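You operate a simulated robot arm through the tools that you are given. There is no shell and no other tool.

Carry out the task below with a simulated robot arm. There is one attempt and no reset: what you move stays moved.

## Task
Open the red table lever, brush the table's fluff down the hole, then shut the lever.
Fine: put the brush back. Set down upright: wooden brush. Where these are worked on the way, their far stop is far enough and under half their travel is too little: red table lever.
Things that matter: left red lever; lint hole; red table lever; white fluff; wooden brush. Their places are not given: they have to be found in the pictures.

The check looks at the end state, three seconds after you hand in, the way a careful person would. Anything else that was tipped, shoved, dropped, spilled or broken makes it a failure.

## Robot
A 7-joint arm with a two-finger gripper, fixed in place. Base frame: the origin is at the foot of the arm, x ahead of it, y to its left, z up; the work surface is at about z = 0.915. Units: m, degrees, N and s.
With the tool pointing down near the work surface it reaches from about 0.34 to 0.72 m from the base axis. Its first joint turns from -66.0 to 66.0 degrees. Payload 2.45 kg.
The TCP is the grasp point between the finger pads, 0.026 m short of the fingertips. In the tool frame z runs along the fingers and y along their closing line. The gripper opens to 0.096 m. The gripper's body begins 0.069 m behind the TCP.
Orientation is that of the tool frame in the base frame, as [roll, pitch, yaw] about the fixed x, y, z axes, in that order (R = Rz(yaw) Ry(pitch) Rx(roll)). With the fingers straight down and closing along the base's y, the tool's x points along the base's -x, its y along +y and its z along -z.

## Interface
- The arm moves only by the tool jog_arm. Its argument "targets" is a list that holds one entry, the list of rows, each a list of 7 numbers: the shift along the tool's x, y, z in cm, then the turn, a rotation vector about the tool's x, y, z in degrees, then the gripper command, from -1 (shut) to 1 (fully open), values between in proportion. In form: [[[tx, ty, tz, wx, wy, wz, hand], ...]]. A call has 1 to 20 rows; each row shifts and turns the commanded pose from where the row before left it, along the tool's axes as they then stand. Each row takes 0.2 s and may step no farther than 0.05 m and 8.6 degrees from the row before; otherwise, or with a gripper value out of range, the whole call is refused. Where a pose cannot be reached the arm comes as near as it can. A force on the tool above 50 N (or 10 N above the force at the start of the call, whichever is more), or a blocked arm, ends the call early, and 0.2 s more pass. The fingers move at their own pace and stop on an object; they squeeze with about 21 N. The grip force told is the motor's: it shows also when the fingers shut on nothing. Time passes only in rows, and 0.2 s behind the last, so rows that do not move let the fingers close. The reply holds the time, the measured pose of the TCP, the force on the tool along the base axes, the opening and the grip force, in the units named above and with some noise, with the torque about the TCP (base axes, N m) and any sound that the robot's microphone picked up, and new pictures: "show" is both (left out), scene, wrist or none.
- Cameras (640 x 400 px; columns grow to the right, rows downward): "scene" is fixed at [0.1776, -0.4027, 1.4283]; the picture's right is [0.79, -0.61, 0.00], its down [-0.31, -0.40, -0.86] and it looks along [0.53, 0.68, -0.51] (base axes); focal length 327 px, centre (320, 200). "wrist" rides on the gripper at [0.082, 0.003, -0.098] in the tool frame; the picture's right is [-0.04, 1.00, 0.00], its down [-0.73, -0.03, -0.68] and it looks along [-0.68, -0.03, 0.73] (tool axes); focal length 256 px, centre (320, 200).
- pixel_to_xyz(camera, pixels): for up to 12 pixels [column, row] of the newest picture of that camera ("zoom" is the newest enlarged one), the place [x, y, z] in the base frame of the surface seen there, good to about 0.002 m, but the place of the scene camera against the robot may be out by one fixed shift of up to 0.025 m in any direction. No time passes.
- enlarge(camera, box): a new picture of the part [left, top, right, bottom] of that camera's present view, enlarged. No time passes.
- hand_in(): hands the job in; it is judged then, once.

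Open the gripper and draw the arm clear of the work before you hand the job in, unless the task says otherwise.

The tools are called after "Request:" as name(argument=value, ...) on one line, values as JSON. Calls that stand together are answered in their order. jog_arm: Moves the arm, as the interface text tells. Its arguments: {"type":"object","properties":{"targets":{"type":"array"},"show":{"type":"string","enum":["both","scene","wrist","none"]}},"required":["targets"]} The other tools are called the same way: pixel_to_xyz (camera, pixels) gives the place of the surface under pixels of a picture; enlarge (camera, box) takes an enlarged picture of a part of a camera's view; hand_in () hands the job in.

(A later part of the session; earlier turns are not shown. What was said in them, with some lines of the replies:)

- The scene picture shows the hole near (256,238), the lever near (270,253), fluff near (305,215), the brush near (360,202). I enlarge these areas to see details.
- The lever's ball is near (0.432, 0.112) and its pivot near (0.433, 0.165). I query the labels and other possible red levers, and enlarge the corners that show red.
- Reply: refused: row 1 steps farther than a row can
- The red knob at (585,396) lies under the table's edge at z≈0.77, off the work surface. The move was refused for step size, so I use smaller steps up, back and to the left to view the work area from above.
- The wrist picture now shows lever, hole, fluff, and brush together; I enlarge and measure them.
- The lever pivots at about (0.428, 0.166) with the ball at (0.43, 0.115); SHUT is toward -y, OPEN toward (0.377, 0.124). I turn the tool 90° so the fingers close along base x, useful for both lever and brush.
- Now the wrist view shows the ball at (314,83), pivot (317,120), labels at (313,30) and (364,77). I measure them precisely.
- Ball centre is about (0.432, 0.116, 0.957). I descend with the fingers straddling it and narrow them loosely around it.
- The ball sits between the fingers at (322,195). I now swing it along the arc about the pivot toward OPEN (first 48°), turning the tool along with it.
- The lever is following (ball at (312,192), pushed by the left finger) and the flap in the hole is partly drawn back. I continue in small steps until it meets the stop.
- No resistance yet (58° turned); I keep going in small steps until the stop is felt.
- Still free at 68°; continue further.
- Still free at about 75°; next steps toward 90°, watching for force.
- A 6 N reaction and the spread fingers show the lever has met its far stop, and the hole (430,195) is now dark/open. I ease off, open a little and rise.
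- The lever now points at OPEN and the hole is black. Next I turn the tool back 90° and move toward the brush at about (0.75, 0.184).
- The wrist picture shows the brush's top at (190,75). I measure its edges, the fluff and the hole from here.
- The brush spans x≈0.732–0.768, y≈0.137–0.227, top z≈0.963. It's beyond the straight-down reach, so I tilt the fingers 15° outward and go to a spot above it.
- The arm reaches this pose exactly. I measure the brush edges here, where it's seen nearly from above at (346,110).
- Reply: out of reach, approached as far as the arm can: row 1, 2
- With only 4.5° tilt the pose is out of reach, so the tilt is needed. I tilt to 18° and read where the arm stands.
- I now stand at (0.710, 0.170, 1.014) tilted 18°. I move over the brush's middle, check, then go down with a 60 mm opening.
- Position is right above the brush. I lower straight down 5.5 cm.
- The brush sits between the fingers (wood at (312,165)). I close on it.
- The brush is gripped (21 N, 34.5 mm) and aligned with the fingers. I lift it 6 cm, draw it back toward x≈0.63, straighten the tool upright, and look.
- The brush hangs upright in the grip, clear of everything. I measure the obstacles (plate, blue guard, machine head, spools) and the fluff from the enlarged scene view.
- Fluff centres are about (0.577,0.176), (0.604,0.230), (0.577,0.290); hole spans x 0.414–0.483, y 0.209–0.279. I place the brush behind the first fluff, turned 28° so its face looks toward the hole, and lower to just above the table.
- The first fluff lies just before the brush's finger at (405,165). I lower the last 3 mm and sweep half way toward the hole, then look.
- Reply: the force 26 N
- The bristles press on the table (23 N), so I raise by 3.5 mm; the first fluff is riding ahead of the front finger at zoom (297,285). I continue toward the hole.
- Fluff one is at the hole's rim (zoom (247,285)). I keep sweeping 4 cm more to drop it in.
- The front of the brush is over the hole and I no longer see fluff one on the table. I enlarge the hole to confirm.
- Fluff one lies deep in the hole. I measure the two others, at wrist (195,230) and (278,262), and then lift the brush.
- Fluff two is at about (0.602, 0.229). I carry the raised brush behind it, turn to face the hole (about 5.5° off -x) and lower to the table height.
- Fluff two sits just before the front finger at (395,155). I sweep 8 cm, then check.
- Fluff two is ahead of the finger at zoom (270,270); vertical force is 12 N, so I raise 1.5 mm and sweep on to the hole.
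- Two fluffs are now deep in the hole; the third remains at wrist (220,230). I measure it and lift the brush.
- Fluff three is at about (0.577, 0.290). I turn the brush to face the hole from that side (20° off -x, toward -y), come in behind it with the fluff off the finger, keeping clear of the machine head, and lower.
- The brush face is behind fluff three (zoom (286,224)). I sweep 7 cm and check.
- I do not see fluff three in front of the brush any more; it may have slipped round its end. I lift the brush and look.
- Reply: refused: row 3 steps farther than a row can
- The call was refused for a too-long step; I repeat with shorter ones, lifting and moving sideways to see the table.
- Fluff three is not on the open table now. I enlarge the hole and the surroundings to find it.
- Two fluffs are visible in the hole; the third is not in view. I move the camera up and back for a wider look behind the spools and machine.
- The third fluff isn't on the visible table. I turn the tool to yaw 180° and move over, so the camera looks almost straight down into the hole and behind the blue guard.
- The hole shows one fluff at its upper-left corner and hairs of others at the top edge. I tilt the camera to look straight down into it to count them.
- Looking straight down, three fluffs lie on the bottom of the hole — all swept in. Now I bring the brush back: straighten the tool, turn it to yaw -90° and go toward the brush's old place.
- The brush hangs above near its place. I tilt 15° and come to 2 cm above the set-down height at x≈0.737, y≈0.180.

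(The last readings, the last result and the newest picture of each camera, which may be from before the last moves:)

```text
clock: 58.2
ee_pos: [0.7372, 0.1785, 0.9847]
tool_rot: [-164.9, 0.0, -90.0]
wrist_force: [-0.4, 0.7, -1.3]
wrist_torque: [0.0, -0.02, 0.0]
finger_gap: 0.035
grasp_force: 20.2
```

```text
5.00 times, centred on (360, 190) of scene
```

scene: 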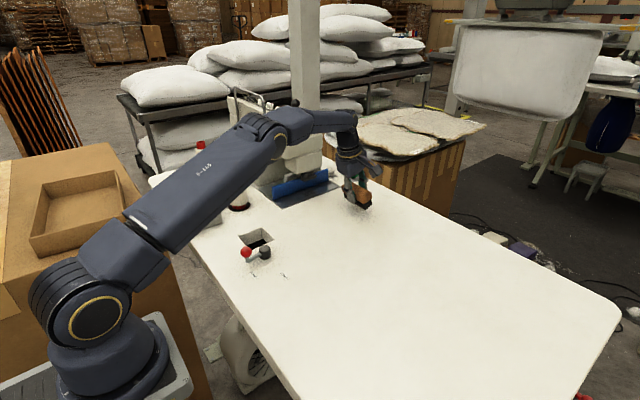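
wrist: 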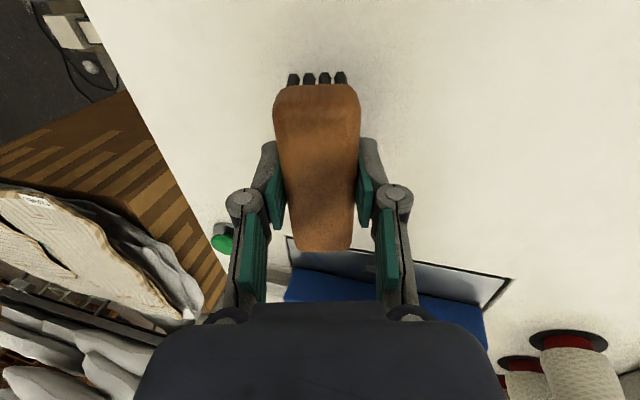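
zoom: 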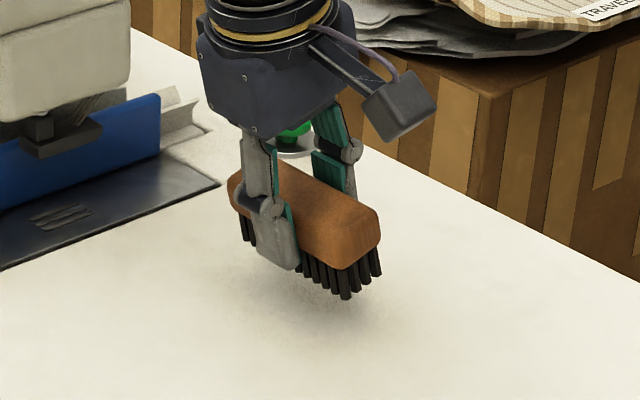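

I lower gently: 1.7 cm, then 2 mm steps watching the vertical force.

Request:
jog_arm(targets=[[[-0.15, 0.22, 0.82, 0, 0, 0, -0.8], [0, 0.22, 0.82, 0, 0, 0, -0.8], [0, 0.052, 0.193, 0, 0, 0, -0.8], [0, 0.052, 0.193, 0, 0, 0, -0.8], [0, 0, 0, 0, 0, 0, -0.8]]], show="wrist")

Request:
enlarge(camera="scene", box=[310, 150, 410, 230])

```text
clock: 59.4
ee_pos: [0.7374, 0.1801, 0.9652]
tool_rot: [-164.9, 0.0, -90.0]
wrist_force: [0.1, 0.0, -0.6]
wrist_torque: [0.01, -0.04, -0.01]
finger_gap: 0.0346
grasp_force: 21.2
```

wrist: 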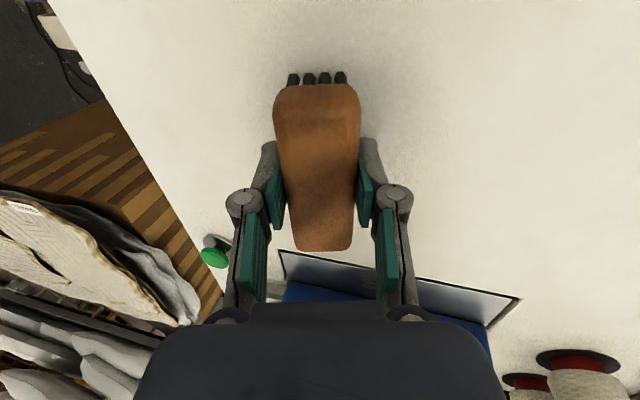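

```text
5.00 times, centred on (360, 190) of scene
```

zoom: 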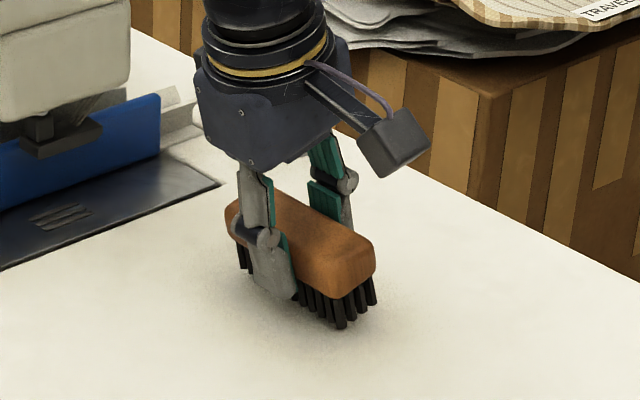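

No contact yet at z 0.965. I keep lowering by 1.5 mm steps until the force rises.

Request:
jog_arm(targets=[[[0, 0.04, 0.145, 0, 0, 0, -0.8], [0, 0.04, 0.145, 0, 0, 0, -0.8], [0, 0, 0, 0, 0, 0, -0.8]]], show="none")

```text
clock: 60.2
ee_pos: [0.7372, 0.1809, 0.9635]
tool_rot: [-165.0, -0.1, -90.0]
wrist_force: [0.3, 0.2, -1.7]
wrist_torque: [-0.02, 0.02, 0.01]
finger_gap: 0.0344
grasp_force: 21.2
```

Still no contact at 0.9635; another 2×1.5 mm.

Request:
jog_arm(targets=[[[0, 0.04, 0.145, 0, 0, 0, -0.8], [0, 0.04, 0.145, 0, 0, 0, -0.8], [0, 0, 0, 0, 0, 0, -0.8]]], show="none")

```text
clock: 61.0
ee_pos: [0.7361, 0.1799, 0.9591]
tool_rot: [-164.9, 0.1, -90.1]
wrist_force: [-0.6, 0.9, -0.9]
wrist_torque: [0.02, -0.01, 0.01]
finger_gap: 0.0345
grasp_force: 20.7
```

Still no contact at 0.959; two more small steps.

Request:
jog_arm(targets=[[[0, 0.04, 0.145, 0, 0, 0, -0.8], [0, 0, 0, 0, 0, 0, -0.8]]], show="none")

Request:
enlarge(camera="scene", box=[320, 170, 400, 220])

```text
clock: 61.6
ee_pos: [0.7369, 0.1794, 0.9581]
tool_rot: [-164.7, 0.0, -90.0]
wrist_force: [-1.3, -0.6, 6.7]
wrist_torque: [0.24, 0.08, 0.03]
finger_gap: 0.035
grasp_force: 21.1
```

```text
8.00 times, centred on (360, 195) of scene
```

zoom: 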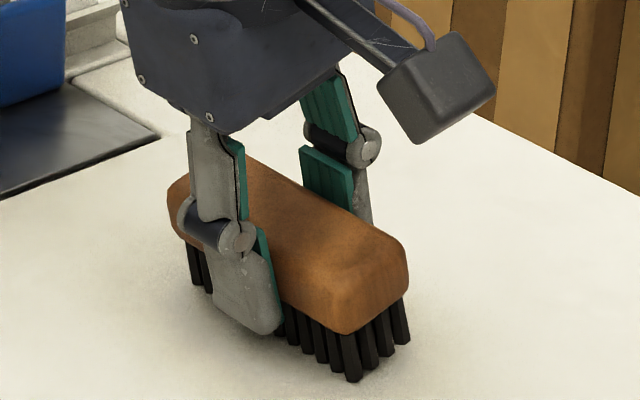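

Contact now (6.7 N). I open the fingers gradually so that the brush settles flat on its bristles.

Request:
jog_arm(targets=[[[0, 0, 0, 0, 0, 0, -0.24], [0, 0, 0, 0, 0, 0, -0.18], [0, 0, 0, 0, 0, 0, -0.1], [0, 0, 0, 0, 0, 0, 0], [0, 0, 0, 0, 0, 0, 0.15], [0, 0, 0, 0, 0, 0, 0.35], [0, 0, 0, 0, 0, 0, 0.45], [0, 0, 0, 0, 0, 0, 0.45]]])

Request:
enlarge(camera="scene", box=[320, 170, 400, 220])

```text
clock: 63.4
ee_pos: [0.7369, 0.1804, 0.9577]
tool_rot: [-164.9, 0.0, -90.0]
wrist_force: [0.0, 0.5, -0.4]
wrist_torque: [0.02, 0.01, 0.01]
finger_gap: 0.0696
grasp_force: 0.1
```

scene: 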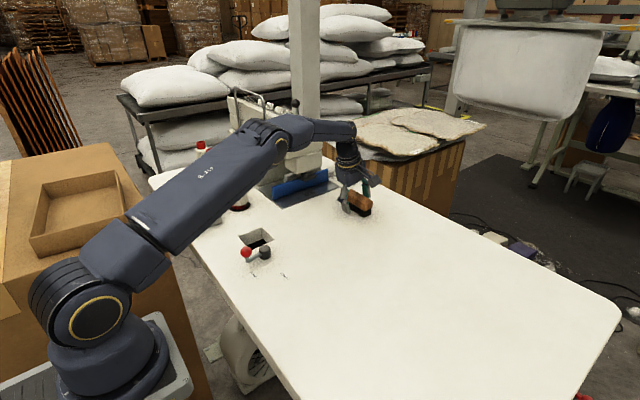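
wrist: 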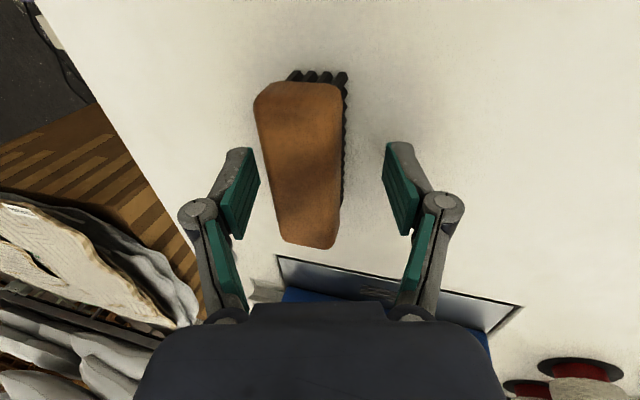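

```text
8.00 times, centred on (360, 195) of scene
```

zoom: 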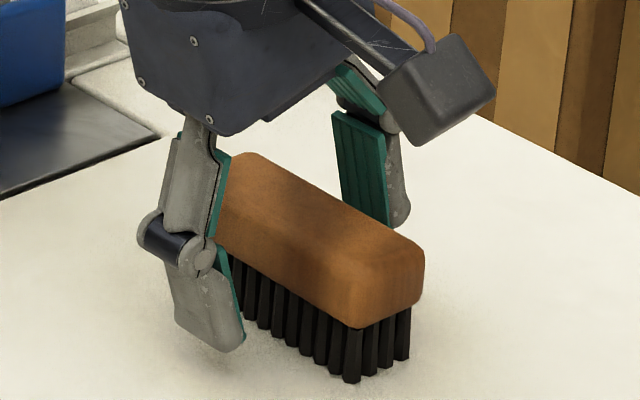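

The brush stands upright on its bristles. I open a little wider, rise straight up, then draw back.

Request:
jog_arm(targets=[[[0, 0, 0, 0, 0, 0, 0.6], [0, 0, 0, 0, 0, 0, 0.6], [0, -0.26, -0.97, 0, 0, 0, 0.6], [0, -0.52, -1.93, 0, 0, 0, 0.6], [0, -0.78, -2.9, 0, 0, 0, 0.6], [0, -0.78, -2.9, 0, 0, 0, 0.6], [0, 0, 0, 0, 0, 0, 0.6]]])

Request:
enlarge(camera="scene", box=[310, 150, 410, 230])

Request:
pixel_to_xyz(camera="scene", pixels=[[356, 197], [368, 208]])

```text
clock: 65.0
ee_pos: [0.7366, 0.1804, 1.0477]
tool_rot: [-164.9, 0.0, -90.0]
wrist_force: [0.4, 0.2, -0.3]
wrist_torque: [0.01, -0.02, -0.01]
finger_gap: 0.0767
grasp_force: 0.2
```

scene: 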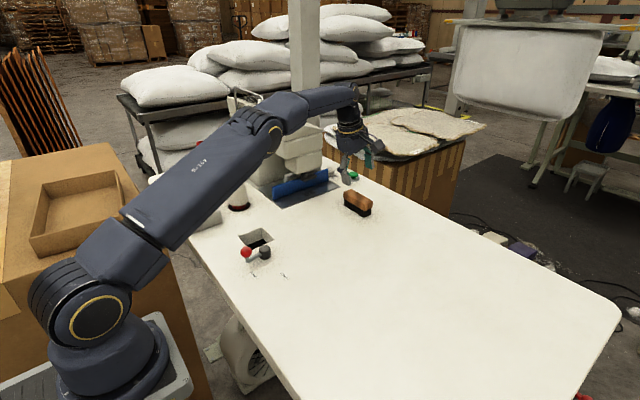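
wrist: 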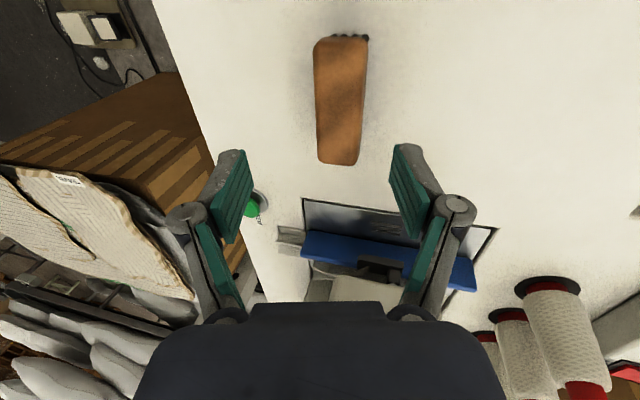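

```text
5.00 times, centred on (360, 190) of scene
```

zoom: 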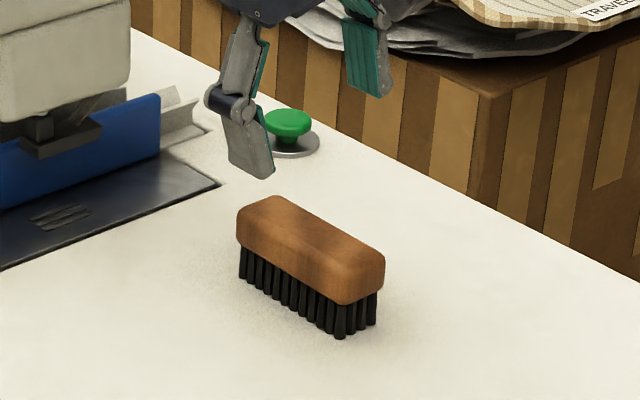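

```text
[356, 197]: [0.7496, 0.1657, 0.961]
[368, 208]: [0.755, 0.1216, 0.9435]
```

The brush stands alone and upright. I measure its present place against the original (x 0.732–0.766, y 0.135–0.226).

Request:
pixel_to_xyz(camera="wrist", pixels=[[317, 60], [365, 60], [319, 100], [362, 100], [322, 150], [356, 150], [340, 40], [338, 160]])

Request:
enlarge(camera="wrist", box=[260, 10, 420, 180])

```text
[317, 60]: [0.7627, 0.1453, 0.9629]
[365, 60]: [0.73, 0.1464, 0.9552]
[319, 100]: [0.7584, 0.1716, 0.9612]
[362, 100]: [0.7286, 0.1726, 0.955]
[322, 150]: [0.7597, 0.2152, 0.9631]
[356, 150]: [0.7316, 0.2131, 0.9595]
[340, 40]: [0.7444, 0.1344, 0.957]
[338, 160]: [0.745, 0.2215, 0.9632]
```

```text
2.35 times, centred on (340, 95) of wrist
```

zoom: 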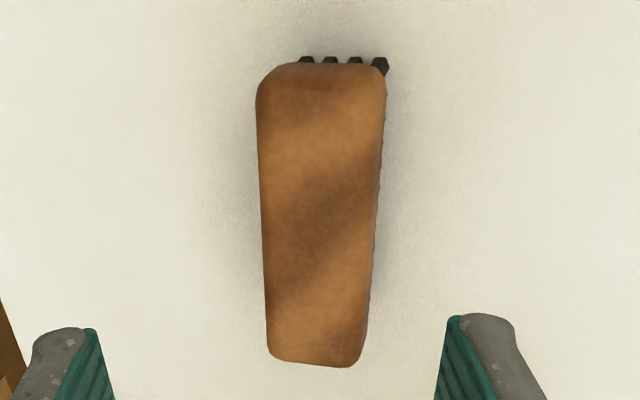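

The brush is back within about 4 mm. I draw back and up, straighten the tool and turn it to yaw 180° for shutting the lever.

Request:
jog_arm(targets=[[[0, 2.38, -2.7, 0, 0, 0, 0.3], [0, 2.38, -2.7, 0, 0, 0, 0], [0, 2.38, -2.7, 0, 0, 0, 0], [0, 2.38, -2.7, 0, 0, 0, 0], [0, 0, 0, -7.5, 0, 0, 0], [0, 0, 0, -7.6, 0, 0, 0], [0, 0, 0, 0, 0, 8.2, 0], [0, 0, 0, 0, 0, 8.2, 0], [0, 0, 0, 0, 0, 8.2, 0], [0, 0, 0, 0, 0, 8.2, 0], [0, 0, 0, 0, 0, 8.2, 0], [0, 0, 0, 0, 0, 8.2, 0], [0, 0, 0, 0, 0, 8.2, 0], [0, 0, 0, 0, 0, 8.2, 0], [0, 0, 0, 0, 0, 8.2, 0], [0, 0, 0, 0, 0, 8.2, 0], [0, 0, 0, 0, 0, 8, 0], [0, 0, 0, 0, 0, 0, 0]]], show="none")

```text
clock: 68.8
ee_pos: [0.616, 0.1799, 1.1271]
tool_rot: [-180.0, 0.0, 179.8]
wrist_force: [0.3, 0.2, 0.2]
wrist_torque: [0.0, 0.03, -0.04]
finger_gap: 0.048
grasp_force: 0.1
```

Now I move back above the lever at about (0.40, 0.16) and look.

Request:
jog_arm(targets=[[[4.32, -0.4, 0.5, 0, 0, 0, 0], [4.32, -0.4, 0.5, 0, 0, 0, 0], [4.32, -0.4, 0.5, 0, 0, 0, 0], [4.32, -0.4, 0.5, 0, 0, 0, 0], [4.32, -0.4, 0.5, 0, 0, 0, 0], [0, 0, 0, 0, 0, 0, 0]]])

Request:
enlarge(camera="wrist", box=[240, 20, 440, 180])

```text
clock: 70.2
ee_pos: [0.3997, 0.1602, 1.1023]
tool_rot: [-180.0, 0.1, 179.9]
wrist_force: [-0.5, -0.9, 0.8]
wrist_torque: [-0.01, 0.04, 0.0]
finger_gap: 0.048
grasp_force: 0.0
```

scene: 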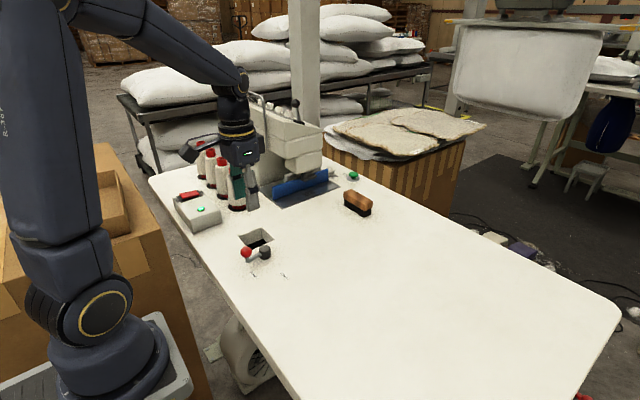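
wrist: 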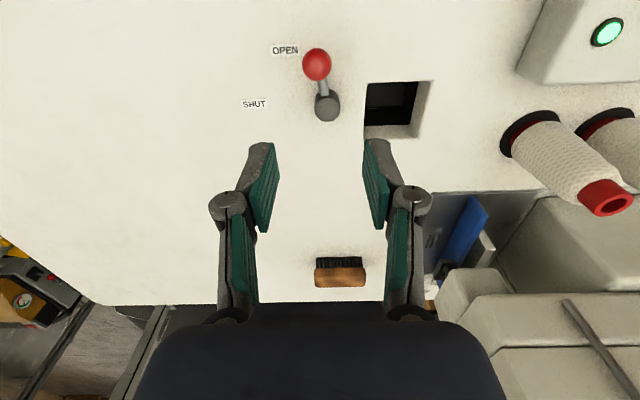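

```text
2.50 times, centred on (340, 100) of wrist
```

zoom: 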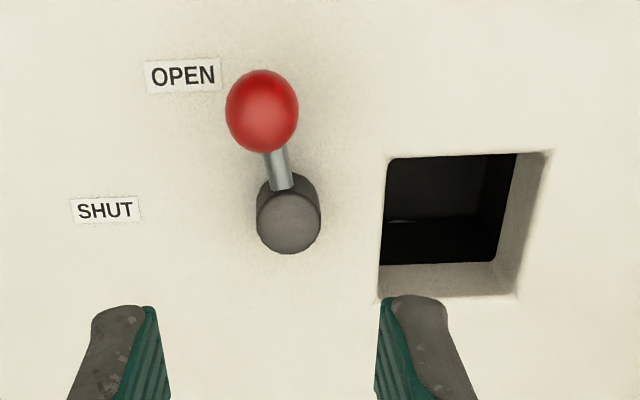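

Request:
pixel_to_xyz(camera="wrist", pixels=[[317, 52], [317, 64], [306, 64], [328, 64], [327, 105], [322, 88]])

```text
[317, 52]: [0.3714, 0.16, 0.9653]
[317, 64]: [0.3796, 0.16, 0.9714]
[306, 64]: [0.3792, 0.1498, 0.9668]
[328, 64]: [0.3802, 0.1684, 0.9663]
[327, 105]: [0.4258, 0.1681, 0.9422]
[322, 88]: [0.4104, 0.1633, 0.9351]
```

The ball centre is at about (0.381, 0.159). I lower the fingers around it and close them loosely.

Request:
jog_arm(targets=[[[1.77, 0, 3.65, 0, 0, 0, 0], [0, 0, 3.65, 0, 0, 0, 0], [0, 0, 3.65, 0, 0, 0, 0], [0, 0, 3.65, 0, 0, 0, 0], [0, 0, 0, 0, 0, 0, -0.3], [0, 0, 0, 0, 0, 0, -0.3]]])

```text
clock: 71.6
ee_pos: [0.3833, 0.1592, 0.956]
tool_rot: [-180.0, 0.0, 180.0]
wrist_force: [-0.5, 0.5, -0.2]
wrist_torque: [-0.01, 0.01, -0.02]
finger_gap: 0.0335
grasp_force: 0.1
```

scene: 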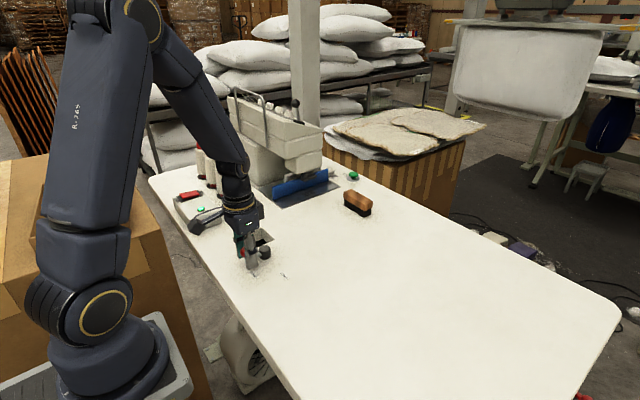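
wrist: 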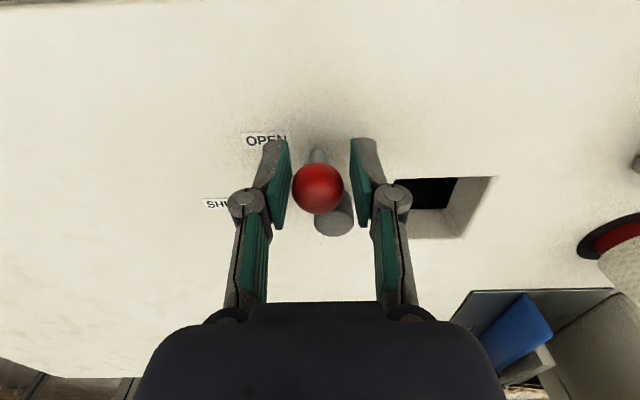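

The ball (318,190) is between the fingers. I align the tool with the handle, then swing it back along the arc toward SHUT, first 72°.

Request:
jog_arm(targets=[[[0, 0, 0, 0, 0, -7, -0.3], [-0.047, -0.675, 0, 0, 0, -8, -0.3], [-0.047, -0.675, 0, 0, 0, -8, -0.3], [-0.047, -0.675, 0, 0, 0, -8, -0.3], [-0.047, -0.675, 0, 0, 0, -8, -0.3], [-0.047, -0.675, 0, 0, 0, -8, -0.3], [-0.047, -0.675, 0, 0, 0, -8, -0.3], [-0.047, -0.675, 0, 0, 0, -8, -0.3], [-0.047, -0.675, 0, 0, 0, -8, -0.3], [-0.047, -0.675, 0, 0, 0, -8, -0.3], [0, 0, 0, 0, 0, 0, -0.3]]])

```text
clock: 74.0
ee_pos: [0.4219, 0.1182, 0.9571]
tool_rot: [-180.0, 0.1, -100.9]
wrist_force: [-0.2, 0.0, -0.5]
wrist_torque: [-0.05, -0.03, 0.01]
finger_gap: 0.0336
grasp_force: 0.2
```

scene: 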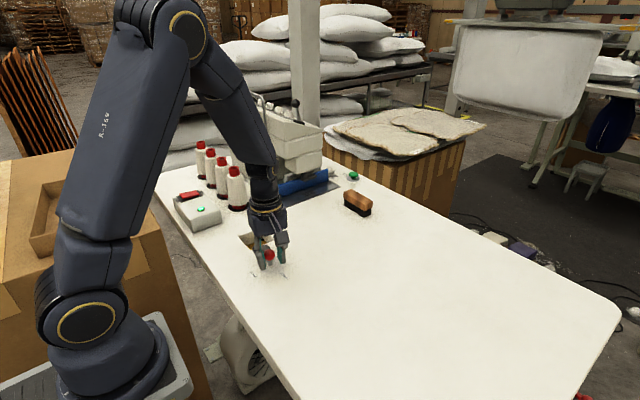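
wrist: 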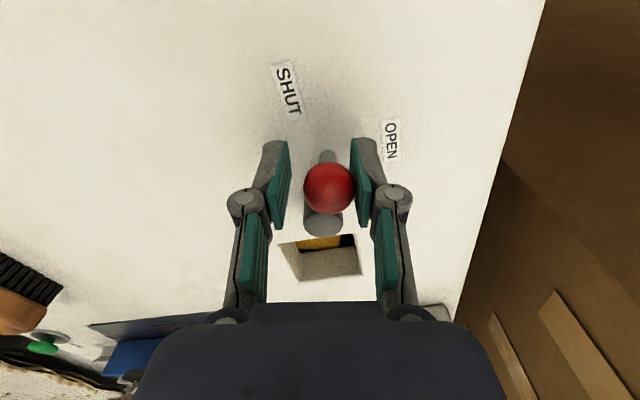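

The lever follows (ball at (328,188)) and the flap is closing. I continue in 4° steps until the shut stop is felt.

Request:
jog_arm(targets=[[[-0.012, -0.34, 0, 0, 0, -4, -0.3], [-0.012, -0.34, 0, 0, 0, -4, -0.3], [-0.012, -0.34, 0, 0, 0, -4, -0.3], [0, 0, 0, 0, 0, 0, -0.3]]], show="wrist")

```text
clock: 75.0
ee_pos: [0.4336, 0.1182, 0.9567]
tool_rot: [180.0, 0.1, -88.9]
wrist_force: [0.0, 0.6, 0.7]
wrist_torque: [0.01, -0.02, 0.04]
finger_gap: 0.0337
grasp_force: 0.9
```

wrist: 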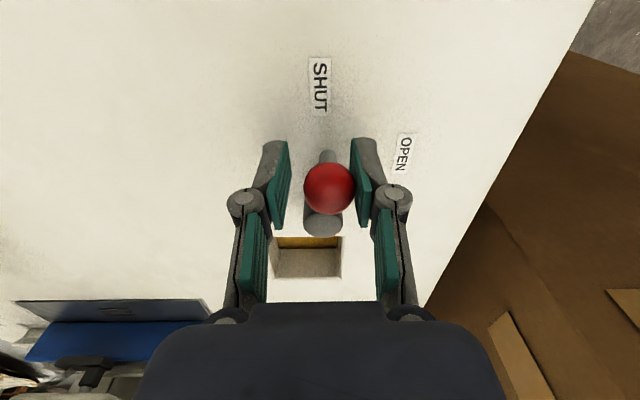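

Almost shut, with no stop force yet; a few more 3–4° steps to press it home.

Request:
jog_arm(targets=[[[-0.01, -0.25, 0, 0, 0, -3, -0.3], [-0.01, -0.25, 0, 0, 0, -3, -0.3], [0, 0, 0, 0, 0, 0, -0.3]]], show="wrist")

```text
clock: 75.8
ee_pos: [0.437, 0.1185, 0.9552]
tool_rot: [179.9, 0.0, -82.9]
wrist_force: [-3.3, 0.9, -0.8]
wrist_torque: [0.0, 0.02, -0.03]
finger_gap: 0.0358
grasp_force: 1.6
```

wrist: 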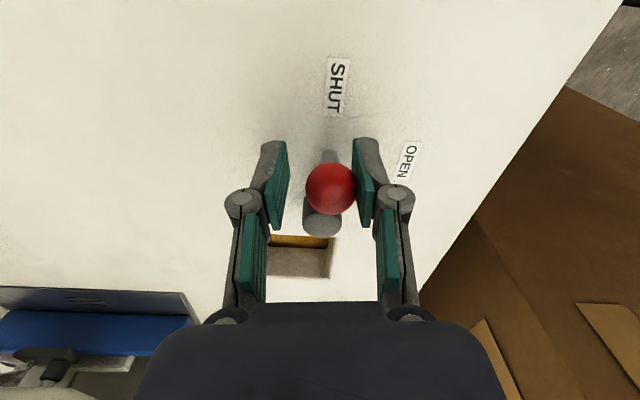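

The stop is felt (3 N, fingers spreading). One more small push, then I ease off, open and rise.

Request:
jog_arm(targets=[[[0, -0.2, 0, 0, 0, 0, -0.3], [0, 0, 0, 0, 0, 0, -0.3], [0, 0.45, 0, 0, 0, 0, -0.1], [0, 0, 0, 0, 0, 0, 0], [0, 0, -3, 0, 0, 0, 0], [0, 0, -4.5, 0, 0, 0, 0], [0, 0, -4.5, 0, 0, 0, 0], [0, 0, -4.5, 0, 0, 0, 0.5], [0, 0, 0, 0, 0, 0, 1]]])

Request:
enlarge(camera="wrist", box=[240, 20, 440, 200])

Request:
enlarge(camera="scene", box=[160, 150, 400, 300])

```text
clock: 77.8
ee_pos: [0.438, 0.1183, 1.1236]
tool_rot: [179.9, 0.0, -83.0]
wrist_force: [-0.6, 0.2, -0.4]
wrist_torque: [0.0, 0.01, 0.02]
finger_gap: 0.0951
grasp_force: 0.1
```

scene: 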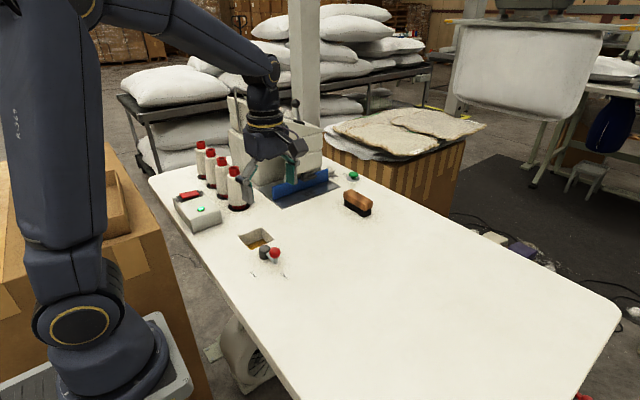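
wrist: 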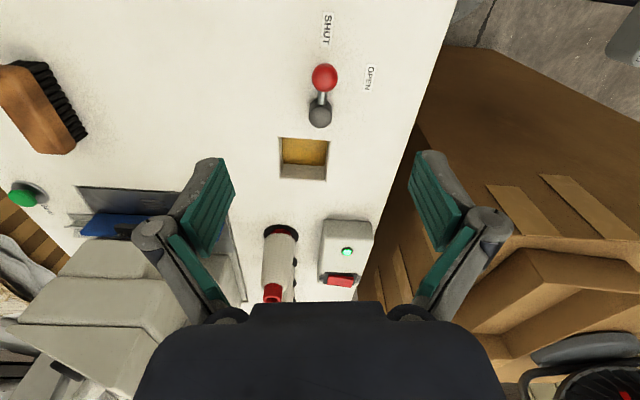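

```text
2.22 times, centred on (340, 110) of wrist
```

zoom: 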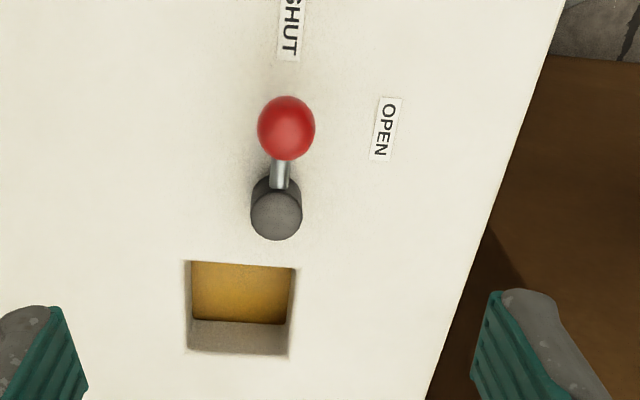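

```text
2.67 times, centred on (280, 225) of scene
```

zoom: 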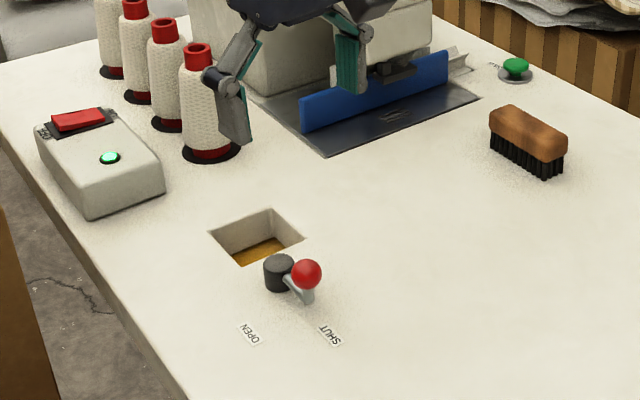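

The lever points to SHUT, the flap covers the hole, the table is clear of fluff and the brush stands upright in its place. I raise the arm clear of the work.

Request:
jog_arm(targets=[[[3, 0, -3, 0, 0, 0, 1], [3, 0, -3, 0, 0, 0, 1], [3, 0, -2, 0, 0, 0, 1], [0, 0, 0, 0, 0, 0, 1], [0, 0, 0, 0, 0, 0, 1]]])

```text
clock: 79.0
ee_pos: [0.4462, 0.0293, 1.2009]
tool_rot: [180.0, 0.1, -83.0]
wrist_force: [-0.7, -0.5, 0.8]
wrist_torque: [0.01, 0.04, -0.04]
finger_gap: 0.0959
grasp_force: 0.0
```

scene: 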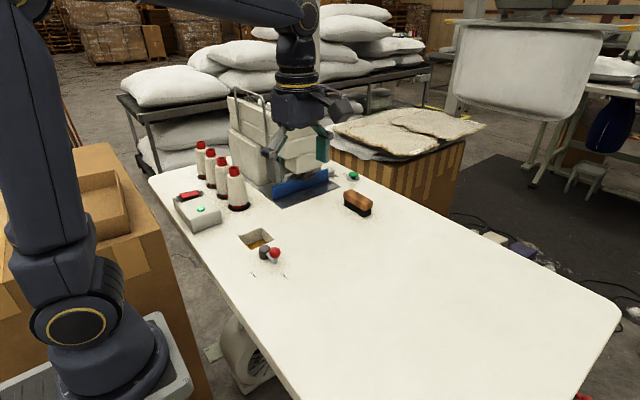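
wrist: 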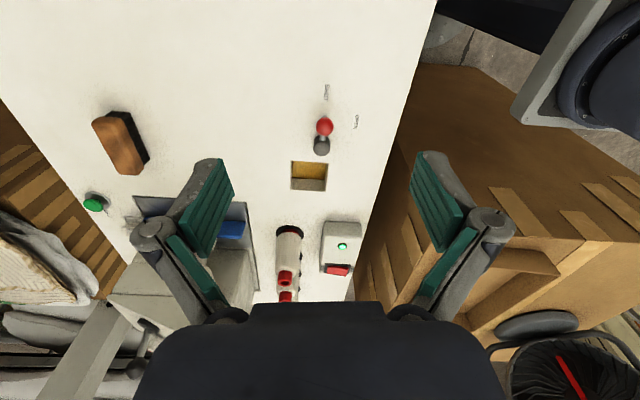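

Everything is in its end state: lever shut, fluff gone down the hole, brush upright in its place, gripper open and clear. I hand the job in.

Request:
hand_in()

```text
The job is handed in.
```

The job is done and handed in. I don't have the check's verdict, only what the last pictures and readings showed:

- **Lever:** I opened it to its far stop, and after sweeping I pushed it back until I felt the shut stop. It points at SHUT and the flap covers the hole.
- **Fluff:** I looked straight down the open hole and counted all three pieces at the bottom. The third slipped out of view during its sweep, so I checked the hole before shutting the lever. The table is clear.
- **Brush:** It is back within about 4 mm of where it started, standing upright on its bristles. I had to tilt the gripper about 15° to reach that spot.
- **Other things:** Nothing else looked moved or tipped in the last pictures.
- **"Left red lever":** It was listed among the things that matter, but I couldn't tell which object it meant. The task called only for the red table lever, so that is the only one I worked.

The gripper is open and the arm is clear of the work.
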